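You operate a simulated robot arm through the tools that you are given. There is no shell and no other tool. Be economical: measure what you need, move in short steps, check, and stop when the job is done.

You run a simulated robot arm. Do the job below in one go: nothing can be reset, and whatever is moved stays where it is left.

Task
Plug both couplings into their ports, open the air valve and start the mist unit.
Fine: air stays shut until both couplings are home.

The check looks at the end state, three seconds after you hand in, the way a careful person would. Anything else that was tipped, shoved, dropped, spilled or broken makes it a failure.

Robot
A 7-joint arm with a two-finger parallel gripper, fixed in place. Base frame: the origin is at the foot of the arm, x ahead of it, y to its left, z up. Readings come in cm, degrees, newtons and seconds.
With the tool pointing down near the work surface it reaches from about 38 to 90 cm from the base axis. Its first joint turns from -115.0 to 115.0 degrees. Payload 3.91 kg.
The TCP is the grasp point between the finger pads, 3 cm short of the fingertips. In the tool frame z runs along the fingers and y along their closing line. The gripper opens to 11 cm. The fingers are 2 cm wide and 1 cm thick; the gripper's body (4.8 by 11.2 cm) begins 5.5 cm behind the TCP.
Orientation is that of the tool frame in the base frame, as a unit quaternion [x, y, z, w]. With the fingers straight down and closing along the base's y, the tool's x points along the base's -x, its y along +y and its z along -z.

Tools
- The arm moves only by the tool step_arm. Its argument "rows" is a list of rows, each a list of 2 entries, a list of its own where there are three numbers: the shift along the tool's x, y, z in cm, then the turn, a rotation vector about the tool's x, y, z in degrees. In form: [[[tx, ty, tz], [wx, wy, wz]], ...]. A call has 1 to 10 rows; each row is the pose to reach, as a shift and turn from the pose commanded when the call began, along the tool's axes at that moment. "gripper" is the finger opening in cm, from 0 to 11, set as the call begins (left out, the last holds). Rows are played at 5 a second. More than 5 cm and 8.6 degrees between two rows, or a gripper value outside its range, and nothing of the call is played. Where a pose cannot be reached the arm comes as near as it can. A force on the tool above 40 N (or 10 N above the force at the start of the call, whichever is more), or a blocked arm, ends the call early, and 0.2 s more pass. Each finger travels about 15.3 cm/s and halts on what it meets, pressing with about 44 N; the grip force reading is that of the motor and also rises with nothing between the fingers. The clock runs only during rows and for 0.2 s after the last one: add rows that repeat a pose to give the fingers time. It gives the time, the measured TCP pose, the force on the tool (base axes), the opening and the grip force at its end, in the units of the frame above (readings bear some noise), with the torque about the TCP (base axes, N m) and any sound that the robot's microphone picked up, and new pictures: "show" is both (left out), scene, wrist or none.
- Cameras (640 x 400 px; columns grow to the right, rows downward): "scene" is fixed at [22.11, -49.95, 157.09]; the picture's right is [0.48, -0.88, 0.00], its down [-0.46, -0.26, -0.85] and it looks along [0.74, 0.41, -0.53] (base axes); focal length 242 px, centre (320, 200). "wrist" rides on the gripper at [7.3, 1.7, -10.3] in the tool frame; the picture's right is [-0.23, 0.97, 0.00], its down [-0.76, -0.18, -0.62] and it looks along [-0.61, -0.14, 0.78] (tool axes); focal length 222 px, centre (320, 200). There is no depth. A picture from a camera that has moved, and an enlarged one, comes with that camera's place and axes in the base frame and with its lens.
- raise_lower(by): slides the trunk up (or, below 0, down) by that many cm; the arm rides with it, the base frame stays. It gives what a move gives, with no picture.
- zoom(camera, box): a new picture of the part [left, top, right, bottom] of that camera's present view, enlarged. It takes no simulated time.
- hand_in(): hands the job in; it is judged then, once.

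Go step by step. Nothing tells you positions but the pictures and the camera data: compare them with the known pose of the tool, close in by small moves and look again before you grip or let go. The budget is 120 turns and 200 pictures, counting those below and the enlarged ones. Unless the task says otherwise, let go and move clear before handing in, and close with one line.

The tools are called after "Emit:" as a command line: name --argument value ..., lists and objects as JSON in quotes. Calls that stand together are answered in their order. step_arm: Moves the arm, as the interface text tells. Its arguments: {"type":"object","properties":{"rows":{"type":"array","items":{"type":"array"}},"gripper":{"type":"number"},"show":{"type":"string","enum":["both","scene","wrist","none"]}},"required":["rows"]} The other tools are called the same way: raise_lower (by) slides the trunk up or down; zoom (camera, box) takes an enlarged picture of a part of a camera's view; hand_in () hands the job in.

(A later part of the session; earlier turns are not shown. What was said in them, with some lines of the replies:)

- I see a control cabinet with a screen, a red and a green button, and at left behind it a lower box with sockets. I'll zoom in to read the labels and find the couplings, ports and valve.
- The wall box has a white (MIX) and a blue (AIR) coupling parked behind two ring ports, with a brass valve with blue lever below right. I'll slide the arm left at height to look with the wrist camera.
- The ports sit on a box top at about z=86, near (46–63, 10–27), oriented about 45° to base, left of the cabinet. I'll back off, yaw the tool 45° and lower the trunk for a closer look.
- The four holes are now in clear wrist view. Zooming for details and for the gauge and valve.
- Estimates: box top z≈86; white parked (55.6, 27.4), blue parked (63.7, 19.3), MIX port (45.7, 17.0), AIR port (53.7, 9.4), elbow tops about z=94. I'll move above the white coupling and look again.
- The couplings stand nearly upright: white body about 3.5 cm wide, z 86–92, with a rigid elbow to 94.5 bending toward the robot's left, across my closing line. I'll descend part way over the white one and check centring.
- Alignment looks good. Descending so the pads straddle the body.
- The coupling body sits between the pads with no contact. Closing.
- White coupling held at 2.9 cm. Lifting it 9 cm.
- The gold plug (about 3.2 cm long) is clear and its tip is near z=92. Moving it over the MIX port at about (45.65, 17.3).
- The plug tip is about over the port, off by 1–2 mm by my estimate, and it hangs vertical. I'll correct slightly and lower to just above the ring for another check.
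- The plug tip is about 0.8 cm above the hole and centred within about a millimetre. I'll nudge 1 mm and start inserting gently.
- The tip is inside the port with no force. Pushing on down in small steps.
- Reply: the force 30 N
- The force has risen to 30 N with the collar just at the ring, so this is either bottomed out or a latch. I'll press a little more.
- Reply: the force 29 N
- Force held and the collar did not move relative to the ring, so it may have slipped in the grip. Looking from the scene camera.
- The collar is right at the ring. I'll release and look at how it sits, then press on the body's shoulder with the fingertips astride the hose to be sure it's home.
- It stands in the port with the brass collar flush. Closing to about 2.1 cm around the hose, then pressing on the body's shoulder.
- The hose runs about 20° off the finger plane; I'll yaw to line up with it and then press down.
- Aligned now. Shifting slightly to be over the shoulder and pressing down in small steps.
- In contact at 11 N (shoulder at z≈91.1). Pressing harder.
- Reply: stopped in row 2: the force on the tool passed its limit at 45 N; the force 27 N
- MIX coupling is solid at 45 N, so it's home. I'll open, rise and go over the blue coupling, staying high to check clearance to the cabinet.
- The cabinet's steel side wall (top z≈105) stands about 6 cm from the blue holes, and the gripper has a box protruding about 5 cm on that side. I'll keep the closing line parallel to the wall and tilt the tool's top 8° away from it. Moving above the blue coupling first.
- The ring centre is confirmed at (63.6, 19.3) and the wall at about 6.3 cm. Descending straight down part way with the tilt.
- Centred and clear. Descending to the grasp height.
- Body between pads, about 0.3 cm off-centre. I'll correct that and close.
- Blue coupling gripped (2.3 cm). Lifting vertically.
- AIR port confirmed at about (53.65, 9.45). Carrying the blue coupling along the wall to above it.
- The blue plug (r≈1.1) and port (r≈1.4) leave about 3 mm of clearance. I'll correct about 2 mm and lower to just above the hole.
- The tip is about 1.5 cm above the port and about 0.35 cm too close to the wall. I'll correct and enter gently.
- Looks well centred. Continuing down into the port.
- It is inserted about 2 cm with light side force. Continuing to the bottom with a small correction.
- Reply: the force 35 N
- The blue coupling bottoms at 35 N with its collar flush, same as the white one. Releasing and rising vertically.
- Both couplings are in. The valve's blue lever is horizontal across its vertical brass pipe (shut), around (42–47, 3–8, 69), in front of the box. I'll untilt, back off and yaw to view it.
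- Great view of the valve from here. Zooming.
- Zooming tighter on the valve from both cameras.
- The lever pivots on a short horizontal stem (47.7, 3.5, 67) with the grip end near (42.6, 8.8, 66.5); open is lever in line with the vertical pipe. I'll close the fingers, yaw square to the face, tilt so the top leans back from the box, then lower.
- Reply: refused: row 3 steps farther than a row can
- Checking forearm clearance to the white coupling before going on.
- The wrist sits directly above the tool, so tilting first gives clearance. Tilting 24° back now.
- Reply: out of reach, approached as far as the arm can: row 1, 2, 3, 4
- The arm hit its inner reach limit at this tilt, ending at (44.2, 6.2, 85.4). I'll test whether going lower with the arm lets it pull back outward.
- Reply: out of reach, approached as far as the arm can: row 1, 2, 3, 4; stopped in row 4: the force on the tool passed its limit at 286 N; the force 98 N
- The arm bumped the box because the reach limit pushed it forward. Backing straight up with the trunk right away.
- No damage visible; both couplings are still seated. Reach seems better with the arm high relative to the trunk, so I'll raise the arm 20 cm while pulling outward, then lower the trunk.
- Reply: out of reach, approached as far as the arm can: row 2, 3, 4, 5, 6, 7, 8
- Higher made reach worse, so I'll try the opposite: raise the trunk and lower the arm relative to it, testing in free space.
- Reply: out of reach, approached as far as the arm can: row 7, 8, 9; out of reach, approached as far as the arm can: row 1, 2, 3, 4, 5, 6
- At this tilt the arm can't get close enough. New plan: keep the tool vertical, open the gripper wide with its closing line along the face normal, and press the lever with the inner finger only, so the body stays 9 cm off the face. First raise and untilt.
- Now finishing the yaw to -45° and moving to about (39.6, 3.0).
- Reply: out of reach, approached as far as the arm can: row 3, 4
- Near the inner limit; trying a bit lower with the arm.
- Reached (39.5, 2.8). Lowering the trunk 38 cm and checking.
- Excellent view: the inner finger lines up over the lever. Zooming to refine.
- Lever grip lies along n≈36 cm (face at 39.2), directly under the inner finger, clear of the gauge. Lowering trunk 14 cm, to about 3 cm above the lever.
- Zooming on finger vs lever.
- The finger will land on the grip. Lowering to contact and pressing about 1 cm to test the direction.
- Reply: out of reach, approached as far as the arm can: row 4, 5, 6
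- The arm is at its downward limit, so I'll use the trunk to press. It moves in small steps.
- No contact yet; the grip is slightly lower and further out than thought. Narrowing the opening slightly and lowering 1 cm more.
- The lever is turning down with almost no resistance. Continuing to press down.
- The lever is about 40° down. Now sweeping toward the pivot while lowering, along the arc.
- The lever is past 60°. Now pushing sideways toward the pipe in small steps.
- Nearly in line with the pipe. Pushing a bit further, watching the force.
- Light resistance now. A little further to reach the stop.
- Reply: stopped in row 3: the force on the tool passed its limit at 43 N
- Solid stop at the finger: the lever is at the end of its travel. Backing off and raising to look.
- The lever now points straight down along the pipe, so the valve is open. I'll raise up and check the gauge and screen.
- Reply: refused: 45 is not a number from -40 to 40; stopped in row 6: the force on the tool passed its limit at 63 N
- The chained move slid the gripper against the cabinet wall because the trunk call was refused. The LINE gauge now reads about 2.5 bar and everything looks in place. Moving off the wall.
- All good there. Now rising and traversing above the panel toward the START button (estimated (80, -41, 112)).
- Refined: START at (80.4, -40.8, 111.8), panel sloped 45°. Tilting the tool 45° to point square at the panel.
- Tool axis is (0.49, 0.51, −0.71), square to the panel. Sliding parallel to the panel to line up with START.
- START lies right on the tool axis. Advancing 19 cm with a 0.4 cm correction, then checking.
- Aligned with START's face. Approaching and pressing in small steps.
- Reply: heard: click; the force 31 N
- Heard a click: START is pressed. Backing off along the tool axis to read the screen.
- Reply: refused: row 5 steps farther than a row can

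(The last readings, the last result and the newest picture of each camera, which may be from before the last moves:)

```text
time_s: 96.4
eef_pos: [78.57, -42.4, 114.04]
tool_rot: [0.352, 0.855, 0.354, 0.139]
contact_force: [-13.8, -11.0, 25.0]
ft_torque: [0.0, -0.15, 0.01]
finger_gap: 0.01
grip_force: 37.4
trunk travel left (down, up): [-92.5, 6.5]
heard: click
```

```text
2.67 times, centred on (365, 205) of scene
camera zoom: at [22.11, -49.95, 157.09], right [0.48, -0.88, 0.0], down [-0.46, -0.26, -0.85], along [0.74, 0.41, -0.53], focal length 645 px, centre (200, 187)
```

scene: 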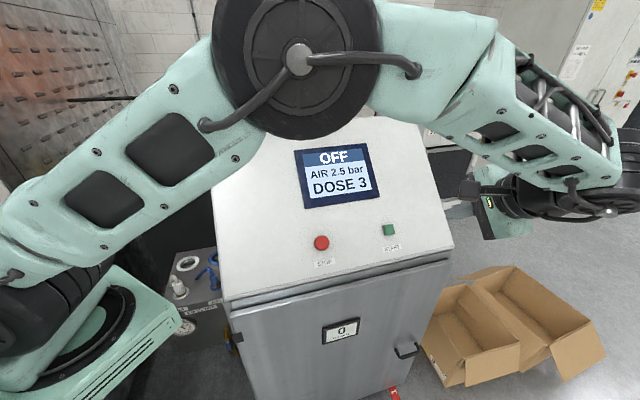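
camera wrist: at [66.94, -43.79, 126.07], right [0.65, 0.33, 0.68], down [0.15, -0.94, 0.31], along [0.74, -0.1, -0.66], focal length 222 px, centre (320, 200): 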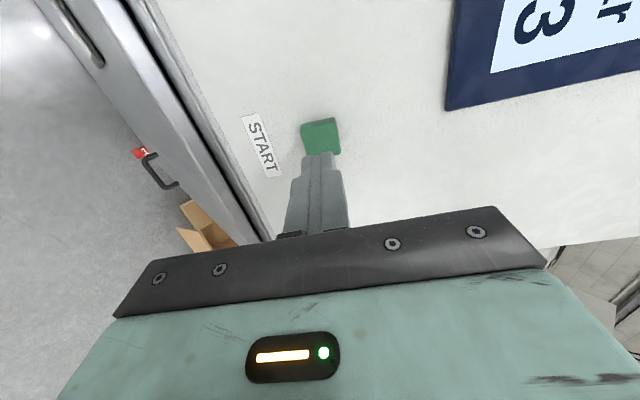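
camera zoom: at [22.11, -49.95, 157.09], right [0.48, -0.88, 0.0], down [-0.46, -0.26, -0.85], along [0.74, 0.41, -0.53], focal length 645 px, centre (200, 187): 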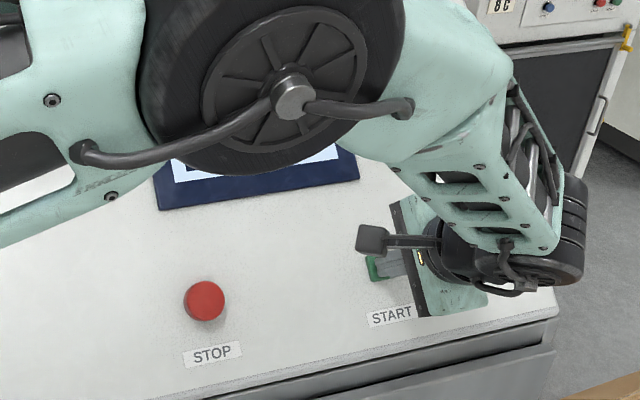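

That retreat was refused because one row was too long; I'll repeat it with shorter steps.

Emit:
step_arm --rows '[[[0, 0, -4], [0, 0, 0]], [[0, 0, -8.5], [0, 0, 0]], [[0, 0, -13], [0, 0, 0]], [[0, 0, -17.5], [0, 0, 0]], [[2.5, 2.5, -20], [0, 0, 0]], [[5, 5.5, -21], [0, 0, 0]], [[7.5, 9, -22], [0, 0, 0]], [[10, 12.5, -22], [0, 0, 0]], [[13, 16, -22], [0, 0, 0]], [[16, 19.5, -22], [0, 0, 0]]]'

```text
time_s: 98.6
eef_pos: [66.45, -32.35, 143.3]
tool_rot: [0.351, 0.855, 0.355, 0.139]
contact_force: [-0.5, -0.6, 0.2]
ft_torque: [0.04, -0.04, 0.02]
finger_gap: 0.02
grip_force: 37.9
trunk travel left (down, up): [-92.5, 6.5]
camera wrist: at [57.1, -31.72, 152.06], right [0.65, 0.33, 0.68], down [0.15, -0.94, 0.31], along [0.74, -0.1, -0.66], focal length 222 px, centre (320, 200)
```

scene: 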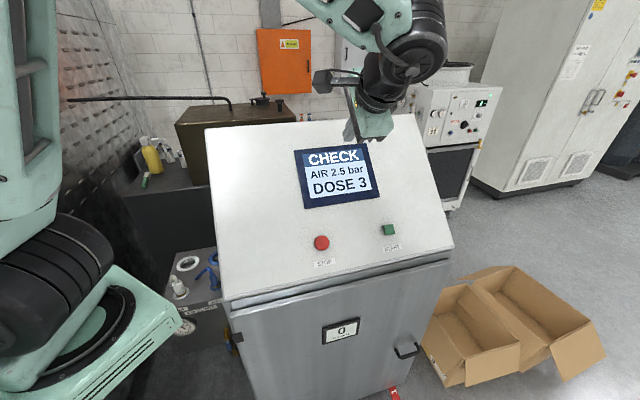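
wrist: 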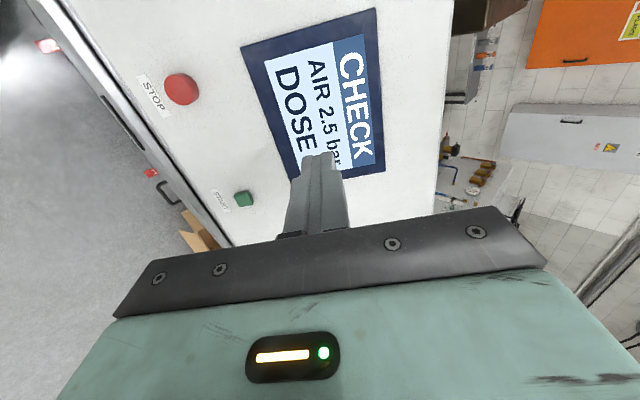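

The screen now says CHECK: either a self-test or something isn't satisfied. I'll wait a couple of seconds and look again, with the gauge and couplings.

Emit:
step_arm --rows '[[[0, 0, 0], [0, 0, 0]], [[0, 0, 0], [0, 0, 0]], [[0, 0, 0], [0, 0, 0]], [[0, 0, 0], [0, 0, 0]], [[0, 0, 0], [0, 0, 0]], [[0, 0, 0], [0, 0, 0]], [[0, 0, 0], [0, 0, 0]], [[0, 0, 0], [0, 0, 0]], [[0, 0, 0], [0, 0, 0]], [[0, 0, 0], [0, 0, 0]]]' --show "scene"

Emit:
zoom --camera "scene" --box '[160, 245, 240, 345]'

Emit:
zoom --camera "scene" --box '[300, 310, 420, 400]'

```text
time_s: 100.8
eef_pos: [66.43, -32.46, 143.32]
tool_rot: [0.35, 0.856, 0.355, 0.138]
contact_force: [-0.5, 0.6, 0.0]
ft_torque: [-0.04, 0.02, 0.01]
finger_gap: 0.0
grip_force: 37.6
trunk travel left (down, up): [-92.5, 6.5]
```

scene: 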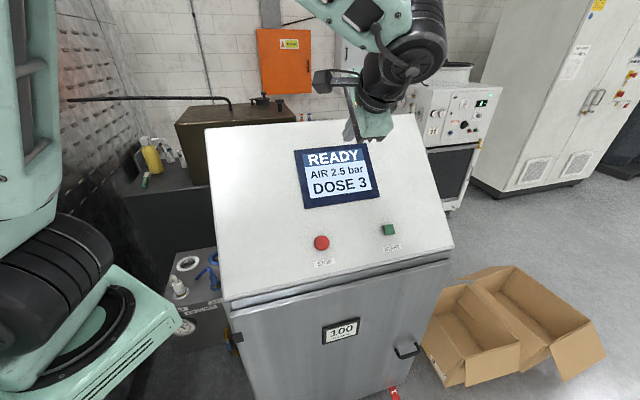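

```text
4.00 times, centred on (200, 295) of scene
camera zoom: at [22.11, -49.95, 157.09], right [0.48, -0.88, 0.0], down [-0.46, -0.26, -0.85], along [0.74, 0.41, -0.53], focal length 967 px, centre (800, -180)
```

zoom: 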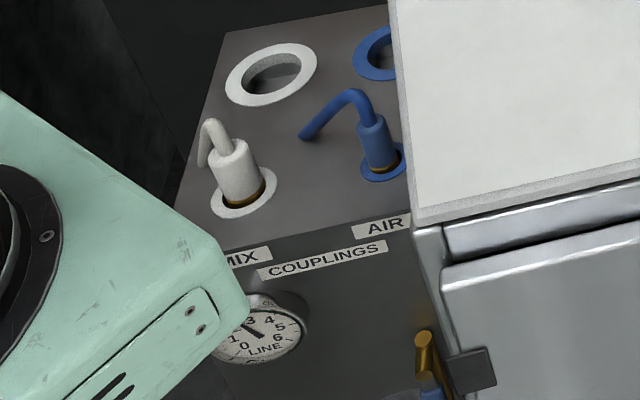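

```text
4.44 times, centred on (360, 355) of scene
camera zoom: at [22.11, -49.95, 157.09], right [0.48, -0.88, 0.0], down [-0.46, -0.26, -0.85], along [0.74, 0.41, -0.53], focal length 1075 px, centre (142, -489)
```

zoom: 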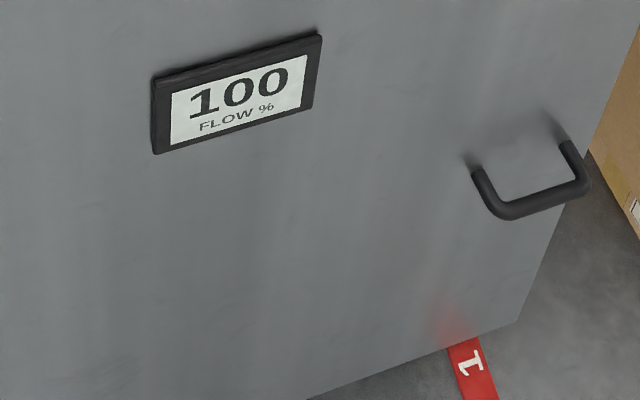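

The screen went CHECK → READY and flow shows 100%. I'll wait a little to see whether it moves on by itself.

Emit:
step_arm --rows '[[[0, 0, 0], [0, 0, 0]], [[0, 0, 0], [0, 0, 0]], [[0, 0, 0], [0, 0, 0]], [[0, 0, 0], [0, 0, 0]], [[0, 0, 0], [0, 0, 0]], [[0, 0, 0], [0, 0, 0]], [[0, 0, 0], [0, 0, 0]], [[0, 0, 0], [0, 0, 0]], [[0, 0, 0], [0, 0, 0]], [[0, 0, 0], [0, 0, 0]]]' --show "none"

Emit:
step_arm --rows '[[[0, 0, 0], [0, 0, 0]], [[0, 0, 0], [0, 0, 0]], [[0, 0, 0], [0, 0, 0]], [[0, 0, 0], [0, 0, 0]], [[0, 0, 0], [0, 0, 0]], [[0, 0, 0], [0, 0, 0]], [[0, 0, 0], [0, 0, 0]], [[0, 0, 0], [0, 0, 0]], [[0, 0, 0], [0, 0, 0]], [[0, 0, 0], [0, 0, 0]]]' --show "scene"

```text
time_s: 103.0
eef_pos: [66.38, -32.51, 143.37]
tool_rot: [0.351, 0.856, 0.355, 0.138]
contact_force: [-0.2, -0.6, 0.0]
ft_torque: [0.01, 0.06, -0.02]
finger_gap: 0.02
grip_force: 37.4
trunk travel left (down, up): [-92.5, 6.5]
```

```text
time_s: 105.2
eef_pos: [66.34, -32.42, 143.4]
tool_rot: [0.352, 0.855, 0.355, 0.138]
contact_force: [-0.6, -0.3, 0.0]
ft_torque: [-0.01, 0.01, 0.0]
finger_gap: 0.0
grip_force: 37.3
trunk travel left (down, up): [-92.5, 6.5]
```

scene: 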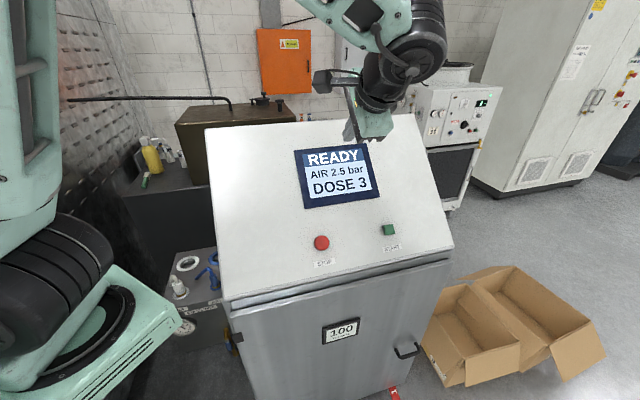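

Both couplings are seated, the valve lever is in line with its pipe (LINE gauge about 2.5 bar), and after START the unit shows READY with flow at 100%. The arm is clear, so I'm handing in.

Emit:
hand_in

```text
The job is handed in.
```

I plugged both couplings into their ports, then opened the air valve and pressed START. The mist unit shows READY with flow at 100%; I took that as running and didn't press START again. On the way the gripper bumped the coupling box once (286 N) and the cabinet wall once (63 N), and I saw no damage or movement from either.
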